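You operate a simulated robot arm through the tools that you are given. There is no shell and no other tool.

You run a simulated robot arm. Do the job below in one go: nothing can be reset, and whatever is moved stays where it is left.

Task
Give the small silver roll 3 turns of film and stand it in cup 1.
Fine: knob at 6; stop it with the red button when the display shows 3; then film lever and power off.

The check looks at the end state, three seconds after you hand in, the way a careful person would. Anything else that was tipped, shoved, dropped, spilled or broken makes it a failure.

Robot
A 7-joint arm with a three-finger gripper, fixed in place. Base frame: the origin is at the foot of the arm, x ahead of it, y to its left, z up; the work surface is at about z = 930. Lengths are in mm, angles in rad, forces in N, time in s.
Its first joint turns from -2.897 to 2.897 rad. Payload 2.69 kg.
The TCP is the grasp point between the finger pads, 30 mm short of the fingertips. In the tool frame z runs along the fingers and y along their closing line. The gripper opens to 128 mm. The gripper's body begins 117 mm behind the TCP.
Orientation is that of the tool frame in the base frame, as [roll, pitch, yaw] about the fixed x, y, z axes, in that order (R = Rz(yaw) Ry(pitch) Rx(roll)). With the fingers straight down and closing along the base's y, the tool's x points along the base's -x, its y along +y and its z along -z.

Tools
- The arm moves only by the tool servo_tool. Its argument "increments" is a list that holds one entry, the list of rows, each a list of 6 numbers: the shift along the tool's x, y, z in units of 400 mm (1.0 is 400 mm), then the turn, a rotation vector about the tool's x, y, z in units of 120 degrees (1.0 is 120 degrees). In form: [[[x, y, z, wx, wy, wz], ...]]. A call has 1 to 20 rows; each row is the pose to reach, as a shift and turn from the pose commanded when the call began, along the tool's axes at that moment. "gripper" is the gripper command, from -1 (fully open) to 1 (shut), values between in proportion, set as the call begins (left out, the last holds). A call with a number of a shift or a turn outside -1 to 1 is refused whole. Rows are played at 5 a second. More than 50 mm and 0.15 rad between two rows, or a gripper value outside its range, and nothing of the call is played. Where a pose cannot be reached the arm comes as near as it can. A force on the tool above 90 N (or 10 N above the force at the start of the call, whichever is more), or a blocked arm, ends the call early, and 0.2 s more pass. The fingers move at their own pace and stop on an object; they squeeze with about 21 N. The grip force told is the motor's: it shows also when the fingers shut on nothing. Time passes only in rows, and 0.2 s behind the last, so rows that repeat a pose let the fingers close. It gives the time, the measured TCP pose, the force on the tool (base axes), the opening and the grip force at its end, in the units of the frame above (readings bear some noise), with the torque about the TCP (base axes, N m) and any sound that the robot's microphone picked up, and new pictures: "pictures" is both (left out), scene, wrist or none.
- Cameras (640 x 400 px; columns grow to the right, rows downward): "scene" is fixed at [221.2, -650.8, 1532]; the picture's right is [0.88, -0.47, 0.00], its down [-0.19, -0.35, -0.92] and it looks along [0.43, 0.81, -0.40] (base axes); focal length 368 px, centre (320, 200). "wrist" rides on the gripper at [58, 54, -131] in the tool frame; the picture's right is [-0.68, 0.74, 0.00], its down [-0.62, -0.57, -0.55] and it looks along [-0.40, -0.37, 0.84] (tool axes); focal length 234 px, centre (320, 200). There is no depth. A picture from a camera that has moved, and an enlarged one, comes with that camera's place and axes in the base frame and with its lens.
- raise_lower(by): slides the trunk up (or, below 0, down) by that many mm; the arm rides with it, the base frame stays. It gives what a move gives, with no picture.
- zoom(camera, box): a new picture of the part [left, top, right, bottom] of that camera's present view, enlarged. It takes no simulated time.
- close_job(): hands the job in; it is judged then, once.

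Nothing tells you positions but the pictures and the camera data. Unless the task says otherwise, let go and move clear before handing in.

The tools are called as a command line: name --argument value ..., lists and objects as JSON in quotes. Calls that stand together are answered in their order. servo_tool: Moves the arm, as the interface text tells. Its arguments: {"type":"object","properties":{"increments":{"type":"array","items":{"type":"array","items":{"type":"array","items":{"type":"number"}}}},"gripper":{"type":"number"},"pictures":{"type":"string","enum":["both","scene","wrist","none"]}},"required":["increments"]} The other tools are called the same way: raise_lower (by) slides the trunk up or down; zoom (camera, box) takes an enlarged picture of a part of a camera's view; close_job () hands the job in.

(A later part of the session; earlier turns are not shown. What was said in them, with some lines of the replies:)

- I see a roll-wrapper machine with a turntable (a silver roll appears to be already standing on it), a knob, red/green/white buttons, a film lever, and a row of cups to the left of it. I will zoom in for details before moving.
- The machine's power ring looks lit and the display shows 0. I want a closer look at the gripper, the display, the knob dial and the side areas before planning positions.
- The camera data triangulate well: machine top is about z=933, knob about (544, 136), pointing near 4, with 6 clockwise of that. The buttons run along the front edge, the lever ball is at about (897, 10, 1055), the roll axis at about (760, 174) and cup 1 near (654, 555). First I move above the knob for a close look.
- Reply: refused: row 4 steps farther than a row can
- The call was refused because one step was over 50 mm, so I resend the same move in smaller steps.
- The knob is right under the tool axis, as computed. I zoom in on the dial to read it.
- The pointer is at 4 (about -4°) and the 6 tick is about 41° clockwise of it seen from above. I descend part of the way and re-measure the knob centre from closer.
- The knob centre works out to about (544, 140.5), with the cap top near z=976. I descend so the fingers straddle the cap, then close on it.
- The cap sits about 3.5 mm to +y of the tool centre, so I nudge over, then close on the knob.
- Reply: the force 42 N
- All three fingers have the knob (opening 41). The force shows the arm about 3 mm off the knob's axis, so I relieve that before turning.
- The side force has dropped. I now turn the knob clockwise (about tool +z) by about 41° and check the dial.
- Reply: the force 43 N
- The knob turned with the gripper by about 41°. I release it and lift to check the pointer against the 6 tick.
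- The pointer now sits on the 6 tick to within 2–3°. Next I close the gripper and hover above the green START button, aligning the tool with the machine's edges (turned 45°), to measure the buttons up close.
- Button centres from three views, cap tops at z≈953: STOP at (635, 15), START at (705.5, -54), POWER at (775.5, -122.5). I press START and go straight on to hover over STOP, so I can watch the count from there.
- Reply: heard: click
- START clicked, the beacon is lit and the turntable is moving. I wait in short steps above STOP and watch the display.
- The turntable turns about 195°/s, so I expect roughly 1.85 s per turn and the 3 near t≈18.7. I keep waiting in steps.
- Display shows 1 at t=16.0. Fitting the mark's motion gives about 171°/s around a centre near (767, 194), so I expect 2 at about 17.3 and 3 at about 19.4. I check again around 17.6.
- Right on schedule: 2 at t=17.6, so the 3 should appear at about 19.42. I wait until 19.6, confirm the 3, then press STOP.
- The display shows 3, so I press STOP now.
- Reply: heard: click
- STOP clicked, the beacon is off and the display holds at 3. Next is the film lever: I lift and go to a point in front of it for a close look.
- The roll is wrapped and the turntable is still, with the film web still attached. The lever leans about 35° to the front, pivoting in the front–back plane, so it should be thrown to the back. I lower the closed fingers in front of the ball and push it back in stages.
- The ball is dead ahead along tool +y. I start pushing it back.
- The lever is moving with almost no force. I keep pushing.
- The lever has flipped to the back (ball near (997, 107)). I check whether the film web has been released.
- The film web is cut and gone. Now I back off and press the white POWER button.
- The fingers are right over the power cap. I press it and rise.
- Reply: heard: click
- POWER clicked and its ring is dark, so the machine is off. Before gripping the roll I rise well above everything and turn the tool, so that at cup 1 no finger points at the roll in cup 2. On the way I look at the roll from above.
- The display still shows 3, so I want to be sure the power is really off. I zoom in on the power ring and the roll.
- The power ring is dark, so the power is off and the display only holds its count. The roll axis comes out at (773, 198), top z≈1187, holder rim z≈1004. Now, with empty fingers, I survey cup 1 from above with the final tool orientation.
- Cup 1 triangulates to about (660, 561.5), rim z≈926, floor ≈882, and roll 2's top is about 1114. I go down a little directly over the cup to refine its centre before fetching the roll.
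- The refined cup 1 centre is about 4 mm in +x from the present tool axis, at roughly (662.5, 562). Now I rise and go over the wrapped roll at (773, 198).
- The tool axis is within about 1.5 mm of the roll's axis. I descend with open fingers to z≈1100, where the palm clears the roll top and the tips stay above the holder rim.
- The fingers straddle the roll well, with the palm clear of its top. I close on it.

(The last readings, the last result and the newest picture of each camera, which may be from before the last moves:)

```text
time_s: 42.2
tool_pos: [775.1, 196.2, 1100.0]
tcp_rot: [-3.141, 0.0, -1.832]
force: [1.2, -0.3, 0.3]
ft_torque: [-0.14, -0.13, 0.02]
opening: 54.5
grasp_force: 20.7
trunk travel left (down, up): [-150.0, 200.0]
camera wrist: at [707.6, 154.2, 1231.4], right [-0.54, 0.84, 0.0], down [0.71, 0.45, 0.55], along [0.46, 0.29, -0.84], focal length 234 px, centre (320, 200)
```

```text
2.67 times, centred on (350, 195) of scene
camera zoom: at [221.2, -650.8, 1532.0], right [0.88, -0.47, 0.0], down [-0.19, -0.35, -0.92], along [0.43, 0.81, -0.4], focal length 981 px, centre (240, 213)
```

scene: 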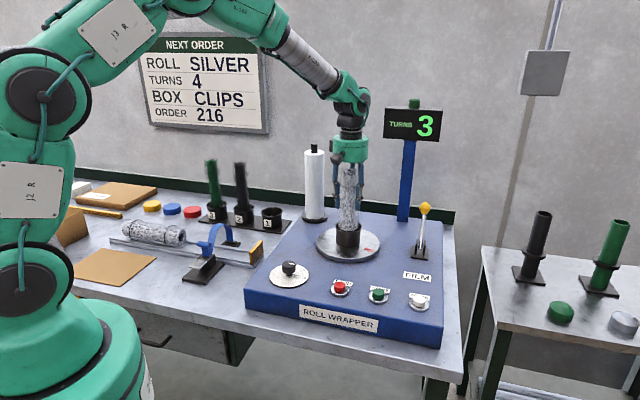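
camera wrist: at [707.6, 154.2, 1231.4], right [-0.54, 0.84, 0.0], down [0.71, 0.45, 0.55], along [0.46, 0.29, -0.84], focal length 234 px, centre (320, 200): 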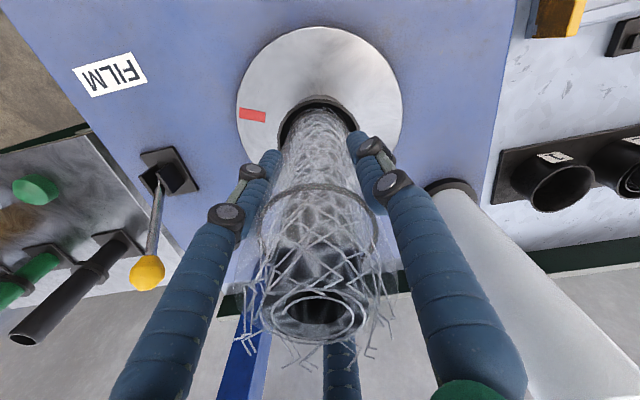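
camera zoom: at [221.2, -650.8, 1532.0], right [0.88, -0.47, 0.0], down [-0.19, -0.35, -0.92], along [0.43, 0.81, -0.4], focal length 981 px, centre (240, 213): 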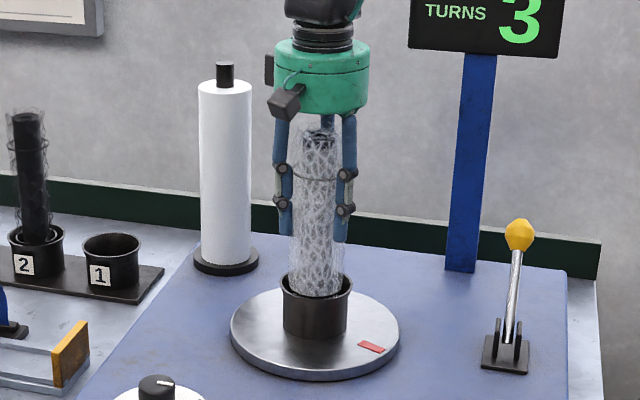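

The roll is gripped (54.5 mm) with no side load. I lift straight up a little and check that only the roll comes.

servo_tool --increments '[[[0, 0, -0.02, 0, 0, 0], [0, 0, -0.05, 0, 0, 0], [0, 0, -0.09, 0, 0, 0], [0, 0, -0.14, 0, 0, 0], [0, 0, -0.19, 0, 0, 0], [0, 0, -0.25, 0, 0, 0]]]' --pictures "both"

zoom --camera "scene" --box '[290, 100, 410, 270]'

```text
time_s: 43.6
tool_pos: [775.1, 196.6, 1199.5]
tcp_rot: [-3.141, -0.001, -1.833]
force: [0.3, 1.3, -2.1]
ft_torque: [-0.01, 0.04, 0.0]
opening: 54.5
grasp_force: 21.0
trunk travel left (down, up): [-150.0, 200.0]
camera wrist: at [707.7, 154.3, 1331.4], right [-0.54, 0.84, 0.0], down [0.71, 0.45, 0.55], along [0.46, 0.29, -0.84], focal length 234 px, centre (320, 200)
```

scene: 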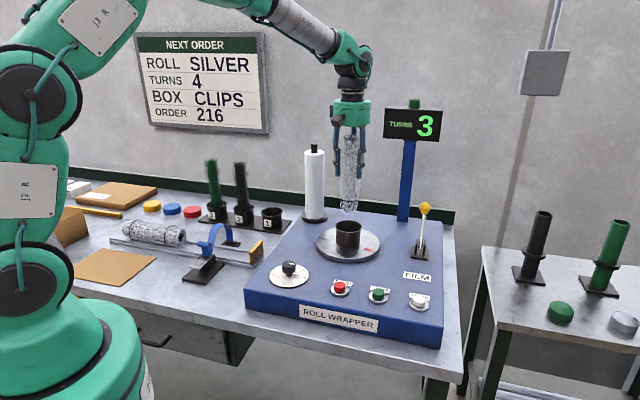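
wrist: 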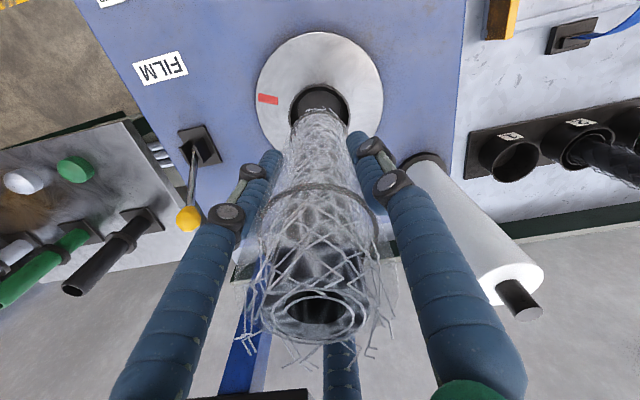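

```text
2.35 times, centred on (350, 185) of scene
camera zoom: at [221.2, -650.8, 1532.0], right [0.88, -0.47, 0.0], down [-0.19, -0.35, -0.92], along [0.43, 0.81, -0.4], focal length 866 px, centre (249, 235)
```

zoom: 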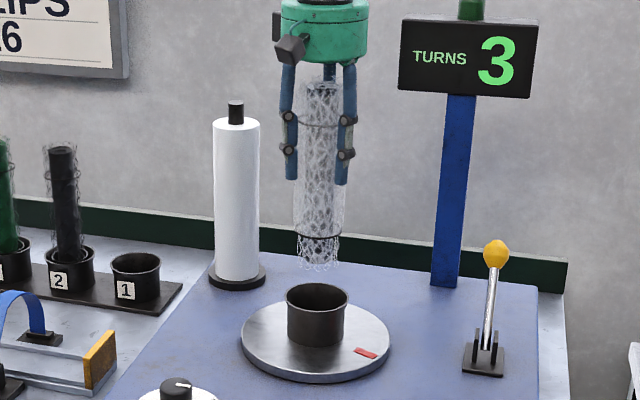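

The roll is out of its holder and hangs straight, with its bottom about 150 mm below the TCP. I carry it around the front of the film spool to above cup 1, turning the tool back to the surveyed orientation.

servo_tool --increments '[[[0, 0, -0.06, 0, 0, 0], [0, 0, -0.12, 0, 0, 0], [-0.037, 0.077, -0.15, 0, 0, -0.018], [-0.074, 0.153, -0.15, 0, 0, -0.036], [-0.11, 0.23, -0.15, 0, 0, -0.054], [-0.147, 0.307, -0.15, 0, 0, -0.072], [-0.184, 0.383, -0.15, 0, 0, -0.09], [-0.221, 0.46, -0.15, 0, 0, -0.108], [-0.296, 0.467, -0.15, 0, 0, -0.126], [-0.372, 0.475, -0.15, 0, 0, -0.144], [-0.448, 0.483, -0.15, 0, 0, -0.162], [-0.5236, 0.49, -0.15, 0, 0, -0.18], [-0.595, 0.4945, -0.15, 0, 0, -0.198], [-0.666, 0.499, -0.15, 0, 0, -0.216], [-0.737, 0.5035, -0.15, 0, 0, -0.234], [-0.79, 0.507, -0.15, 0, 0, -0.25], [-0.8086, 0.508, -0.15, 0, 0, -0.25], [-0.8086, 0.508, -0.15, 0, 0, -0.25]]]' --pictures "both"

zoom --camera "scene" --box '[190, 80, 330, 240]'

zoom --camera "wrist" --box '[240, 40, 420, 200]'

```text
time_s: 47.4
tool_pos: [661.2, 560.7, 1259.8]
tcp_rot: [3.141, 0.001, -1.31]
force: [0.1, 0.1, -1.4]
ft_torque: [-0.05, 0.04, 0.02]
opening: 54.4
grasp_force: 21.1
trunk travel left (down, up): [-150.0, 200.0]
camera wrist: at [625.1, 490.6, 1390.8], right [-0.89, 0.46, 0.0], down [0.39, 0.74, 0.55], along [0.25, 0.49, -0.84], focal length 234 px, centre (320, 200)
```

scene: 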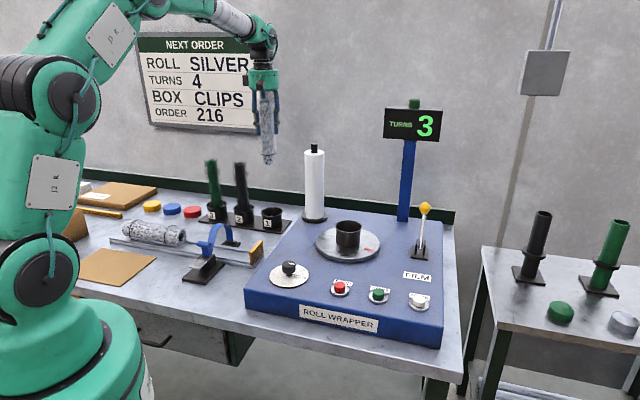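
wrist: 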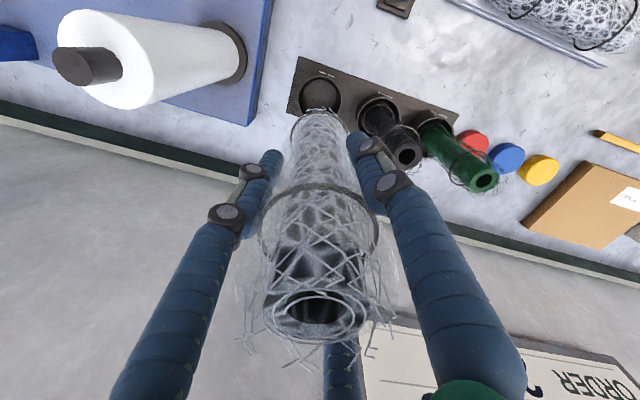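

```text
2.50 times, centred on (260, 160) of scene
camera zoom: at [221.2, -650.8, 1532.0], right [0.88, -0.47, 0.0], down [-0.19, -0.35, -0.92], along [0.43, 0.81, -0.4], focal length 920 px, centre (470, 300)
```

zoom: 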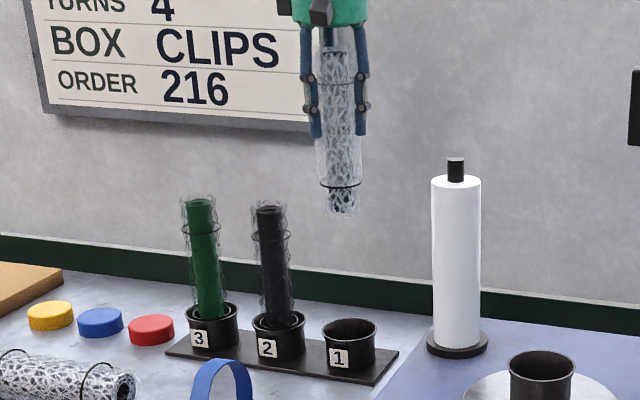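

```text
2.50 times, centred on (330, 120) of wrist
camera zoom: at [625.1, 490.6, 1390.8], right [-0.89, 0.46, 0.0], down [0.39, 0.74, 0.55], along [0.25, 0.49, -0.84], focal length 585 px, centre (295, 400)
```

zoom: 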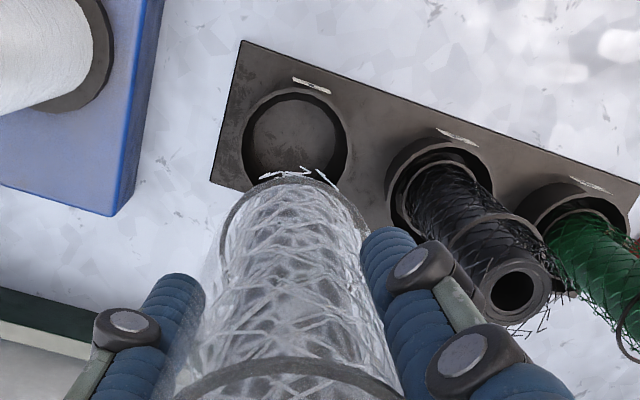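

The roll hangs almost exactly over cup 1. I check both silhouettes at higher magnification before lowering.

zoom --camera "scene" --box '[240, 90, 300, 165]'

zoom --camera "scene" --box '[240, 160, 300, 235]'

zoom --camera "wrist" --box '[280, 60, 360, 140]'

```text
5.33 times, centred on (270, 128) of scene
camera zoom: at [221.2, -650.8, 1532.0], right [0.88, -0.47, 0.0], down [-0.19, -0.35, -0.92], along [0.43, 0.81, -0.4], focal length 1962 px, centre (587, 587)
```

zoom: 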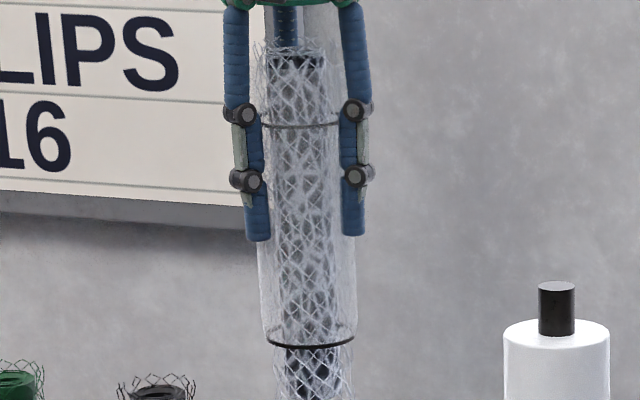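

```text
5.33 times, centred on (270, 198) of scene
camera zoom: at [221.2, -650.8, 1532.0], right [0.88, -0.47, 0.0], down [-0.19, -0.35, -0.92], along [0.43, 0.81, -0.4], focal length 1962 px, centre (587, 213)
```

zoom: 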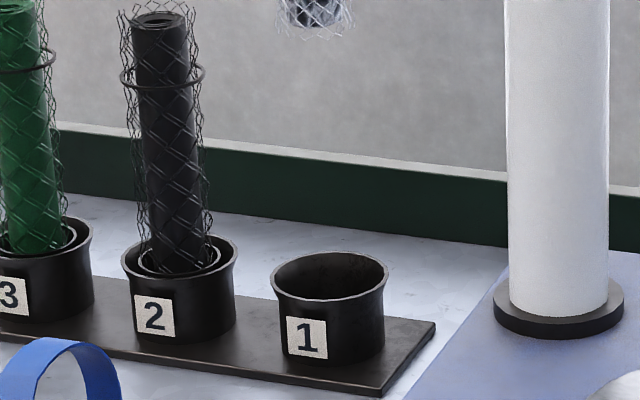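

```text
5.00 times, centred on (320, 100) of wrist
camera zoom: at [625.1, 490.6, 1390.8], right [-0.89, 0.46, 0.0], down [0.39, 0.74, 0.55], along [0.25, 0.49, -0.84], focal length 1171 px, centre (320, 700)
```

zoom: 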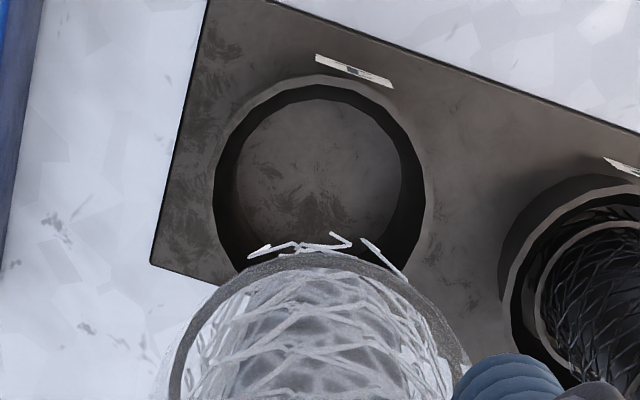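

In both views the roll's foot lines up with cup 1 to within 2–3 mm, against about 8 mm of clearance. I lower until the foot is just above the rim and look again.

servo_tool --increments '[[[-0.002, -0.001, 0.07, 0, 0, 0], [-0.004, -0.0026, 0.14, 0, 0, 0], [-0.004, -0.0026, 0.21, 0, 0, 0], [-0.004, -0.0026, 0.28, 0, 0, 0], [-0.004, -0.0026, 0.34, 0, 0, 0], [-0.004, -0.0026, 0.38, 0, 0, 0], [-0.004, -0.0026, 0.4, 0, 0, 0], [-0.004, -0.0026, 0.4, 0, 0, 0]]]' --pictures "both"

zoom --camera "scene" --box '[220, 140, 320, 235]'

zoom --camera "wrist" --box '[260, 40, 400, 140]'

```text
time_s: 49.2
tool_pos: [661.0, 562.9, 1100.4]
tcp_rot: [3.14, 0.001, -1.311]
force: [0.1, 0.3, -2.3]
ft_torque: [-0.04, 0.0, 0.01]
opening: 54.3
grasp_force: 20.6
trunk travel left (down, up): [-150.0, 200.0]
camera wrist: at [624.3, 493.4, 1231.6], right [-0.89, 0.46, 0.0], down [0.39, 0.74, 0.55], along [0.25, 0.49, -0.84], focal length 234 px, centre (320, 200)
```

scene: 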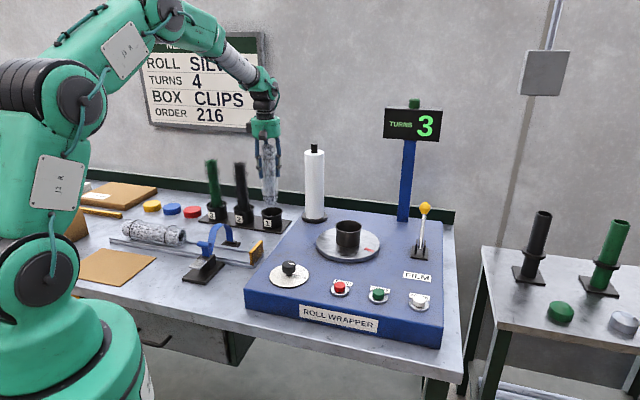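
wrist: 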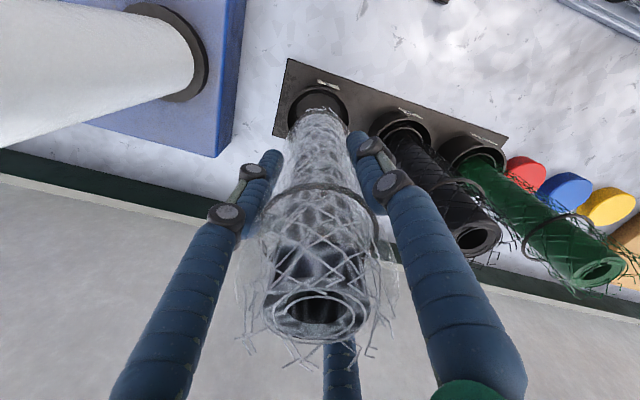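

```text
4.21 times, centred on (270, 188) of scene
camera zoom: at [221.2, -650.8, 1532.0], right [0.88, -0.47, 0.0], down [-0.19, -0.35, -0.92], along [0.43, 0.81, -0.4], focal length 1549 px, centre (530, 253)
```

zoom: 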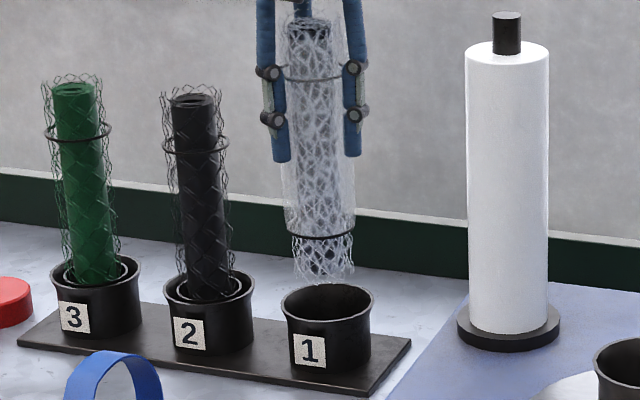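

```text
4.00 times, centred on (330, 90) of wrist
camera zoom: at [624.3, 493.4, 1231.6], right [-0.89, 0.46, 0.0], down [0.39, 0.74, 0.55], along [0.25, 0.49, -0.84], focal length 937 px, centre (280, 640)
```

zoom: 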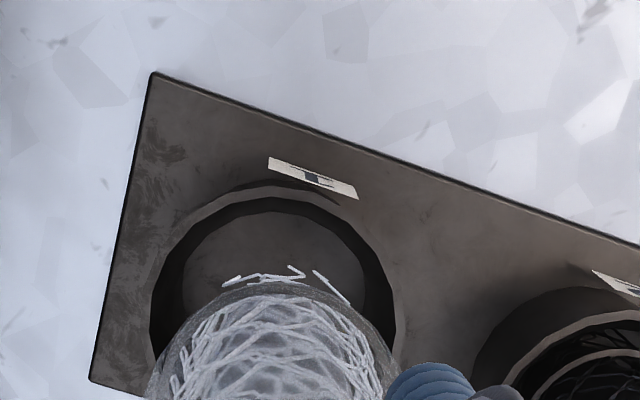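

Both views put the foot about 2 mm to one side, so I correct by (+2, -1) mm and lower into the cup.

servo_tool --increments '[[[0.0037, -0.0042, 0.0, 0, 0, 0], [0.0037, -0.0042, 0.04, 0, 0, 0], [0.0037, -0.0042, 0.07, 0, 0, 0], [0.0037, -0.0042, 0.1, 0, 0, 0], [0.0037, -0.0042, 0.13, 0, 0, 0], [0.0037, -0.0042, 0.14, 0, 0, 0]]]' --pictures "both"

zoom --camera "scene" --box '[220, 140, 320, 235]'

```text
time_s: 50.6
tool_pos: [663.3, 562.5, 1043.8]
tcp_rot: [-3.141, -0.001, -1.31]
force: [-0.1, -1.2, -2.4]
ft_torque: [-0.03, 0.01, 0.02]
opening: 54.4
grasp_force: 20.9
trunk travel left (down, up): [-150.0, 200.0]
camera wrist: at [626.6, 492.4, 1175.3], right [-0.89, 0.46, 0.0], down [0.39, 0.74, 0.55], along [0.25, 0.49, -0.84], focal length 234 px, centre (320, 200)
```

scene: 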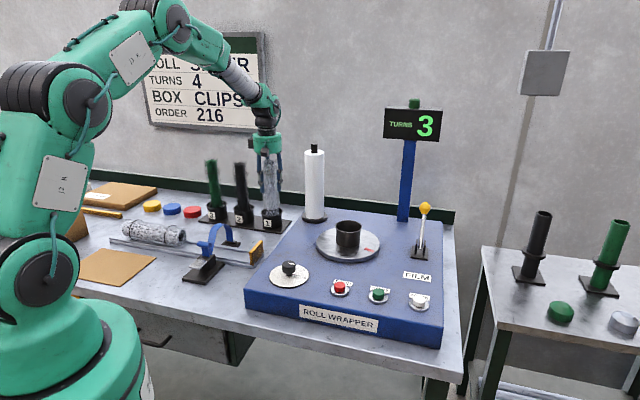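
wrist: 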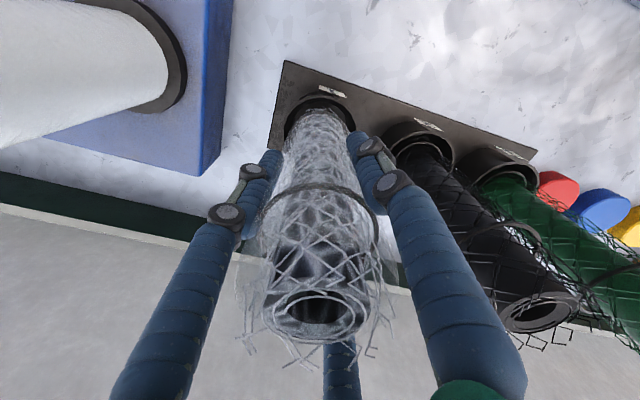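

```text
4.21 times, centred on (270, 188) of scene
camera zoom: at [221.2, -650.8, 1532.0], right [0.88, -0.47, 0.0], down [-0.19, -0.35, -0.92], along [0.43, 0.81, -0.4], focal length 1549 px, centre (530, 253)
```

zoom: 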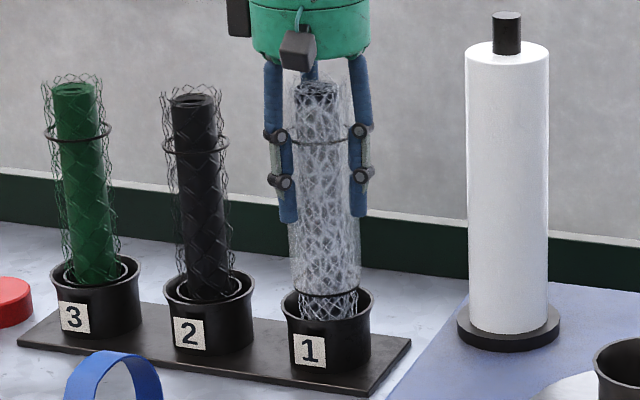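

The foot is inside cup 1 and free of contact. Comparing with roll 2's top, about 15 mm remains, so I lower slowly while watching the force.

servo_tool --increments '[[[0, 0, 0.008, 0, 0, 0], [0, 0, 0.016, 0, 0, 0], [0, 0, 0.022, 0, 0, 0], [0, 0, 0.022, 0, 0, 0]]]' --pictures "none"

servo_tool --increments '[[[0, 0, 0.004, 0, 0, 0], [0, 0, 0.008, 0, 0, 0], [0, 0, 0.008, 0, 0, 0]]]' --pictures "scene"

zoom --camera "scene" --box '[220, 140, 320, 235]'

```text
time_s: 51.6
tool_pos: [663.4, 562.1, 1034.3]
tcp_rot: [-3.141, 0.001, -1.309]
force: [0.6, -0.8, -2.6]
ft_torque: [0.02, 0.01, 0.01]
opening: 54.1
grasp_force: 20.9
trunk travel left (down, up): [-150.0, 200.0]
```

```text
time_s: 52.4
tool_pos: [662.7, 563.4, 1031.4]
tcp_rot: [3.14, 0.0, -1.309]
force: [0.5, 0.4, -3.4]
ft_torque: [0.03, 0.02, -0.01]
opening: 54.6
grasp_force: 20.6
trunk travel left (down, up): [-150.0, 200.0]
```

scene: 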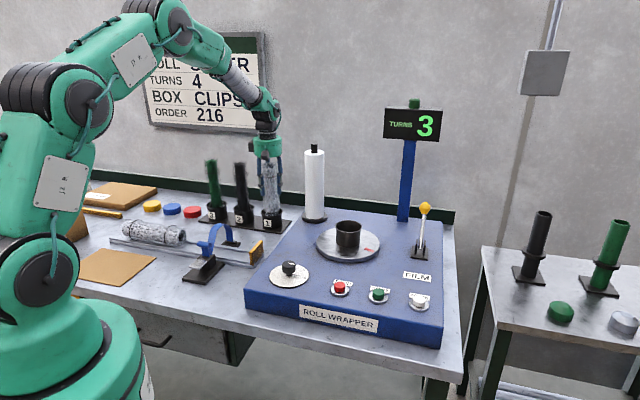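

```text
4.21 times, centred on (270, 188) of scene
camera zoom: at [221.2, -650.8, 1532.0], right [0.88, -0.47, 0.0], down [-0.19, -0.35, -0.92], along [0.43, 0.81, -0.4], focal length 1549 px, centre (530, 253)
```

zoom: 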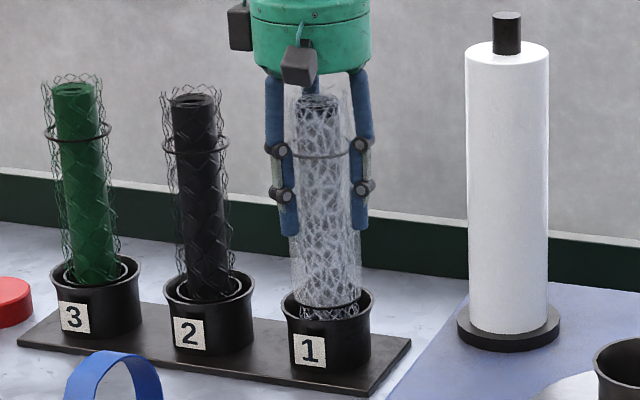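

No contact yet, the force being only the roll's own weight. I keep going down in small steps.

servo_tool --increments '[[[0, 0, 0.005, 0, 0, 0], [0, 0, 0.005, 0, 0, 0]]]' --pictures "none"

servo_tool --increments '[[[0, 0, 0.005, 0, 0, 0], [0, 0, 0.005, 0, 0, 0]]]' --pictures "none"

```text
time_s: 53.0
tool_pos: [662.5, 563.5, 1029.6]
tcp_rot: [3.141, -0.001, -1.311]
force: [-0.3, 0.1, -2.3]
ft_torque: [0.01, 0.01, -0.01]
opening: 54.3
grasp_force: 20.9
trunk travel left (down, up): [-150.0, 200.0]
```

```text
time_s: 53.6
tool_pos: [663.3, 563.2, 1028.6]
tcp_rot: [3.14, 0.001, -1.31]
force: [-0.2, 0.5, -2.9]
ft_torque: [0.02, -0.02, -0.01]
opening: 54.3
grasp_force: 20.8
trunk travel left (down, up): [-150.0, 200.0]
```

servo_tool --increments '[[[0, 0, 0.005, 0, 0, 0], [0, 0, 0.005, 0, 0, 0]]]' --pictures "none"

servo_tool --increments '[[[0, 0, 0.005, 0, 0, 0], [0, 0, 0.005, 0, 0, 0]]]' --pictures "none"

```text
time_s: 54.2
tool_pos: [664.1, 563.2, 1024.9]
tcp_rot: [-3.141, 0.0, -1.308]
force: [-0.5, -0.7, -3.0]
ft_torque: [0.0, -0.02, -0.01]
opening: 54.5
grasp_force: 20.8
trunk travel left (down, up): [-150.0, 200.0]
```

```text
time_s: 54.8
tool_pos: [663.9, 563.5, 1023.7]
tcp_rot: [3.141, -0.001, -1.31]
force: [0.0, 0.1, -2.4]
ft_torque: [0.01, -0.03, 0.02]
opening: 54.3
grasp_force: 20.4
trunk travel left (down, up): [-150.0, 200.0]
```

At z≈1024 the roll is still hanging free. I keep stepping down and check the picture.

servo_tool --increments '[[[0, 0, 0.005, 0, 0, 0], [0, 0, 0.005, 0, 0, 0]]]' --pictures "none"

servo_tool --increments '[[[0, 0, 0.005, 0, 0, 0], [0, 0, 0.005, 0, 0, 0]]]' --pictures "scene"

zoom --camera "scene" --box '[220, 140, 320, 235]'

```text
time_s: 55.4
tool_pos: [664.0, 561.7, 1022.1]
tcp_rot: [3.141, 0.0, -1.308]
force: [0.5, 0.2, -3.1]
ft_torque: [0.0, -0.01, 0.03]
opening: 54.3
grasp_force: 21.6
trunk travel left (down, up): [-150.0, 200.0]
```

```text
time_s: 56.0
tool_pos: [664.2, 562.8, 1021.4]
tcp_rot: [-3.14, 0.0, -1.308]
force: [0.5, -1.3, 6.0]
ft_torque: [-0.44, 0.02, 0.01]
opening: 53.9
grasp_force: 20.7
trunk travel left (down, up): [-150.0, 200.0]
```

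scene: 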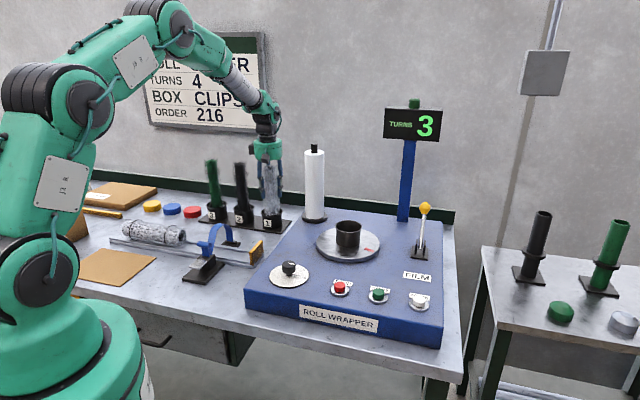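

```text
4.21 times, centred on (270, 188) of scene
camera zoom: at [221.2, -650.8, 1532.0], right [0.88, -0.47, 0.0], down [-0.19, -0.35, -0.92], along [0.43, 0.81, -0.4], focal length 1549 px, centre (530, 253)
```

zoom: 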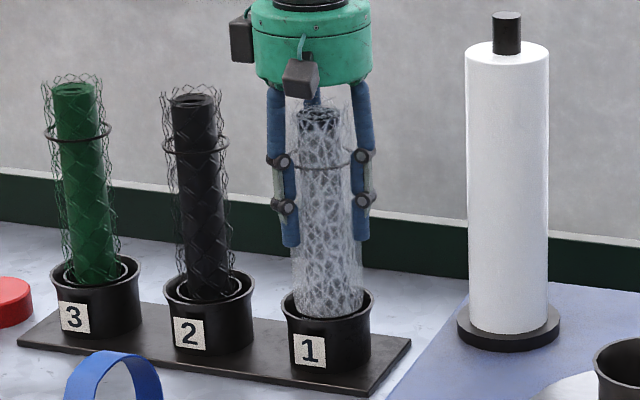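

The roll is seated: the contact force appeared at z≈1021 and its top matches the expected height. I release by opening the fingers.

servo_tool --increments '[[[0, 0, -0.002, 0, 0, 0], [0, 0, -0.002, 0, 0, 0], [0, 0, -0.002, 0, 0, 0], [0, 0, -0.002, 0, 0, 0], [0, 0, -0.002, 0, 0, 0]]]' --gripper -1 --pictures "both"

zoom --camera "scene" --box '[220, 140, 320, 235]'

```text
time_s: 57.2
tool_pos: [664.1, 562.4, 1020.8]
tcp_rot: [-3.141, 0.0, -1.309]
force: [-0.9, -0.1, -0.1]
ft_torque: [-0.03, 0.01, 0.01]
opening: 128.0
grasp_force: 0.0
trunk travel left (down, up): [-150.0, 200.0]
camera wrist: at [626.9, 492.7, 1152.1], right [-0.89, 0.46, 0.0], down [0.39, 0.74, 0.55], along [0.25, 0.49, -0.84], focal length 234 px, centre (320, 200)
```

scene: 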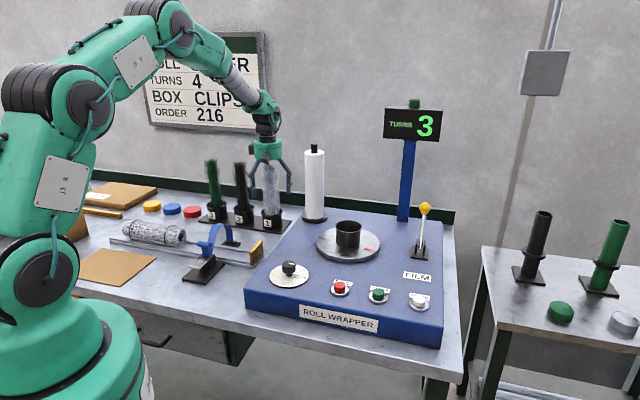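
wrist: 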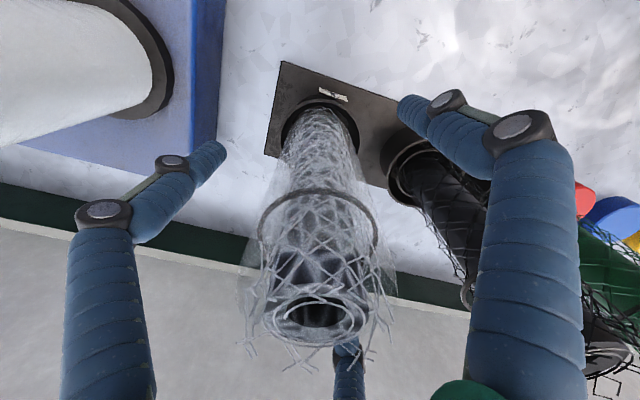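

```text
4.21 times, centred on (270, 188) of scene
camera zoom: at [221.2, -650.8, 1532.0], right [0.88, -0.47, 0.0], down [-0.19, -0.35, -0.92], along [0.43, 0.81, -0.4], focal length 1549 px, centre (530, 253)
```

zoom: 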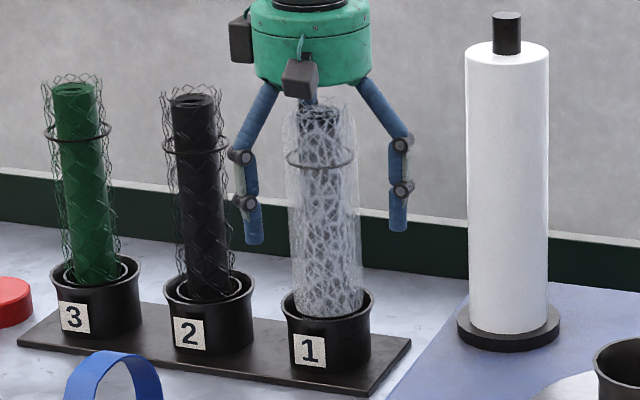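

The roll stands upright in cup 1 on its own. I lift straight up until well clear.

servo_tool --increments '[[[0, 0, -0.05, 0, 0, 0], [0, 0, -0.12, 0, 0, 0], [0, 0, -0.2, 0, 0, 0], [0, 0, -0.3, 0, 0, 0], [0, 0, -0.4, 0, 0, 0], [0, 0, -0.5, 0, 0, 0], [0, 0, -0.6, 0, 0, 0], [0, 0, -0.7, 0, 0, 0], [0, 0, -0.75, 0, 0, 0], [0, 0, -0.75, 0, 0, 0]]]' --pictures "both"

zoom --camera "scene" --box '[190, 130, 330, 240]'

zoom --camera "scene" --box '[240, 80, 460, 340]'

zoom --camera "wrist" --box '[220, 40, 440, 220]'

```text
time_s: 59.4
tool_pos: [662.5, 562.1, 1320.8]
tcp_rot: [3.142, 0.0, -1.309]
force: [0.1, -0.2, -0.8]
ft_torque: [-0.03, -0.06, -0.01]
opening: 127.9
grasp_force: 0.1
trunk travel left (down, up): [-150.0, 200.0]
camera wrist: at [625.7, 491.3, 1451.8], right [-0.89, 0.46, 0.0], down [0.39, 0.74, 0.55], along [0.25, 0.49, -0.84], focal length 234 px, centre (320, 200)
```

scene: 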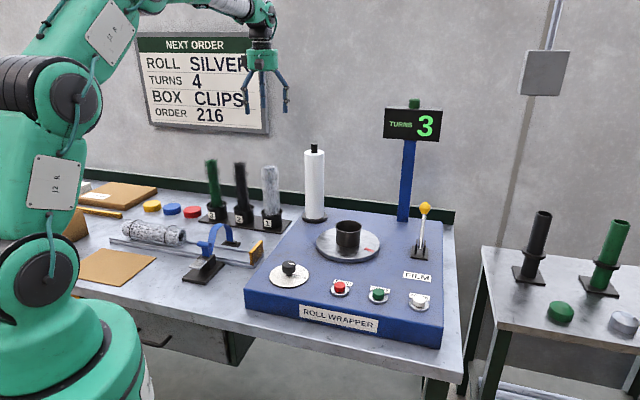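
wrist: 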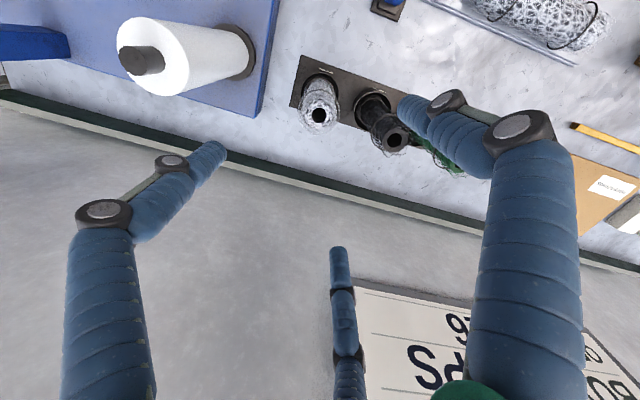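

```text
3.64 times, centred on (260, 185) of scene
camera zoom: at [221.2, -650.8, 1532.0], right [0.88, -0.47, 0.0], down [-0.19, -0.35, -0.92], along [0.43, 0.81, -0.4], focal length 1338 px, centre (538, 254)
```

zoom: 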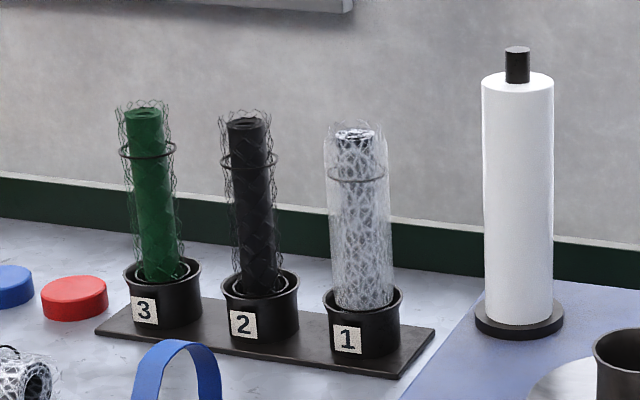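

```text
1.54 times, centred on (350, 210) of scene
camera zoom: at [221.2, -650.8, 1532.0], right [0.88, -0.47, 0.0], down [-0.19, -0.35, -0.92], along [0.43, 0.81, -0.4], focal length 566 px, centre (274, 185)
```

zoom: 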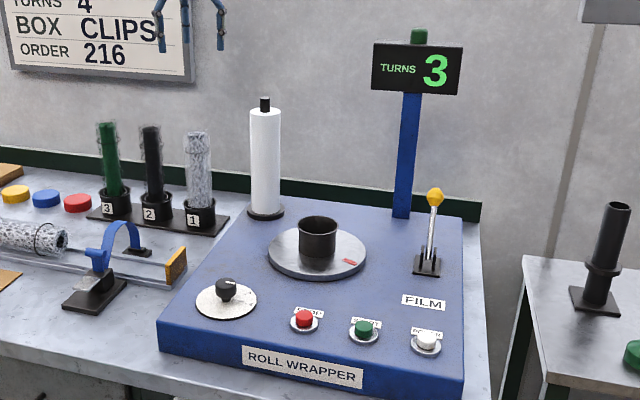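

```text
2.22 times, centred on (330, 130) of wrist
camera zoom: at [625.7, 491.3, 1451.8], right [-0.89, 0.46, 0.0], down [0.39, 0.74, 0.55], along [0.25, 0.49, -0.84], focal length 520 px, centre (298, 356)
```

zoom: 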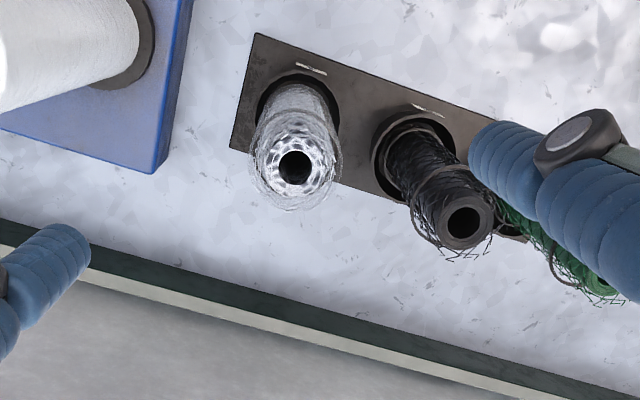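

The wrapped roll stands upright in cup 1. The display reads 3, the film is cut with its lever back, the power ring is dark, and the knob is at 6. The neighbouring rolls are undisturbed and the gripper is well clear. I hand the job in.

close_job

```text
The job is handed in.
```

I gave the small silver roll 3 turns of film, stood it in cup 1 and handed in the job; no verdict has come back.

- **Knob:** I turned it from 4 to 6. The pointer sits on the 6 tick to within about 2–3°.
- **Stop:** I pressed the red button once the display showed 3. The turntable stopped a little under half a turn past the third turn, and the display stayed at 3.
- **Film lever:** I pushed it to the back, and the film strip between the supply roll and the silver roll was gone afterwards.
- **Power:** The white button clicked and its ring went dark. The display still shows 3 with the power off.
- **Roll:** It stands upright and free in cup 1. The rolls in cups 2 and 3 were not touched, and the gripper is open and well clear above.
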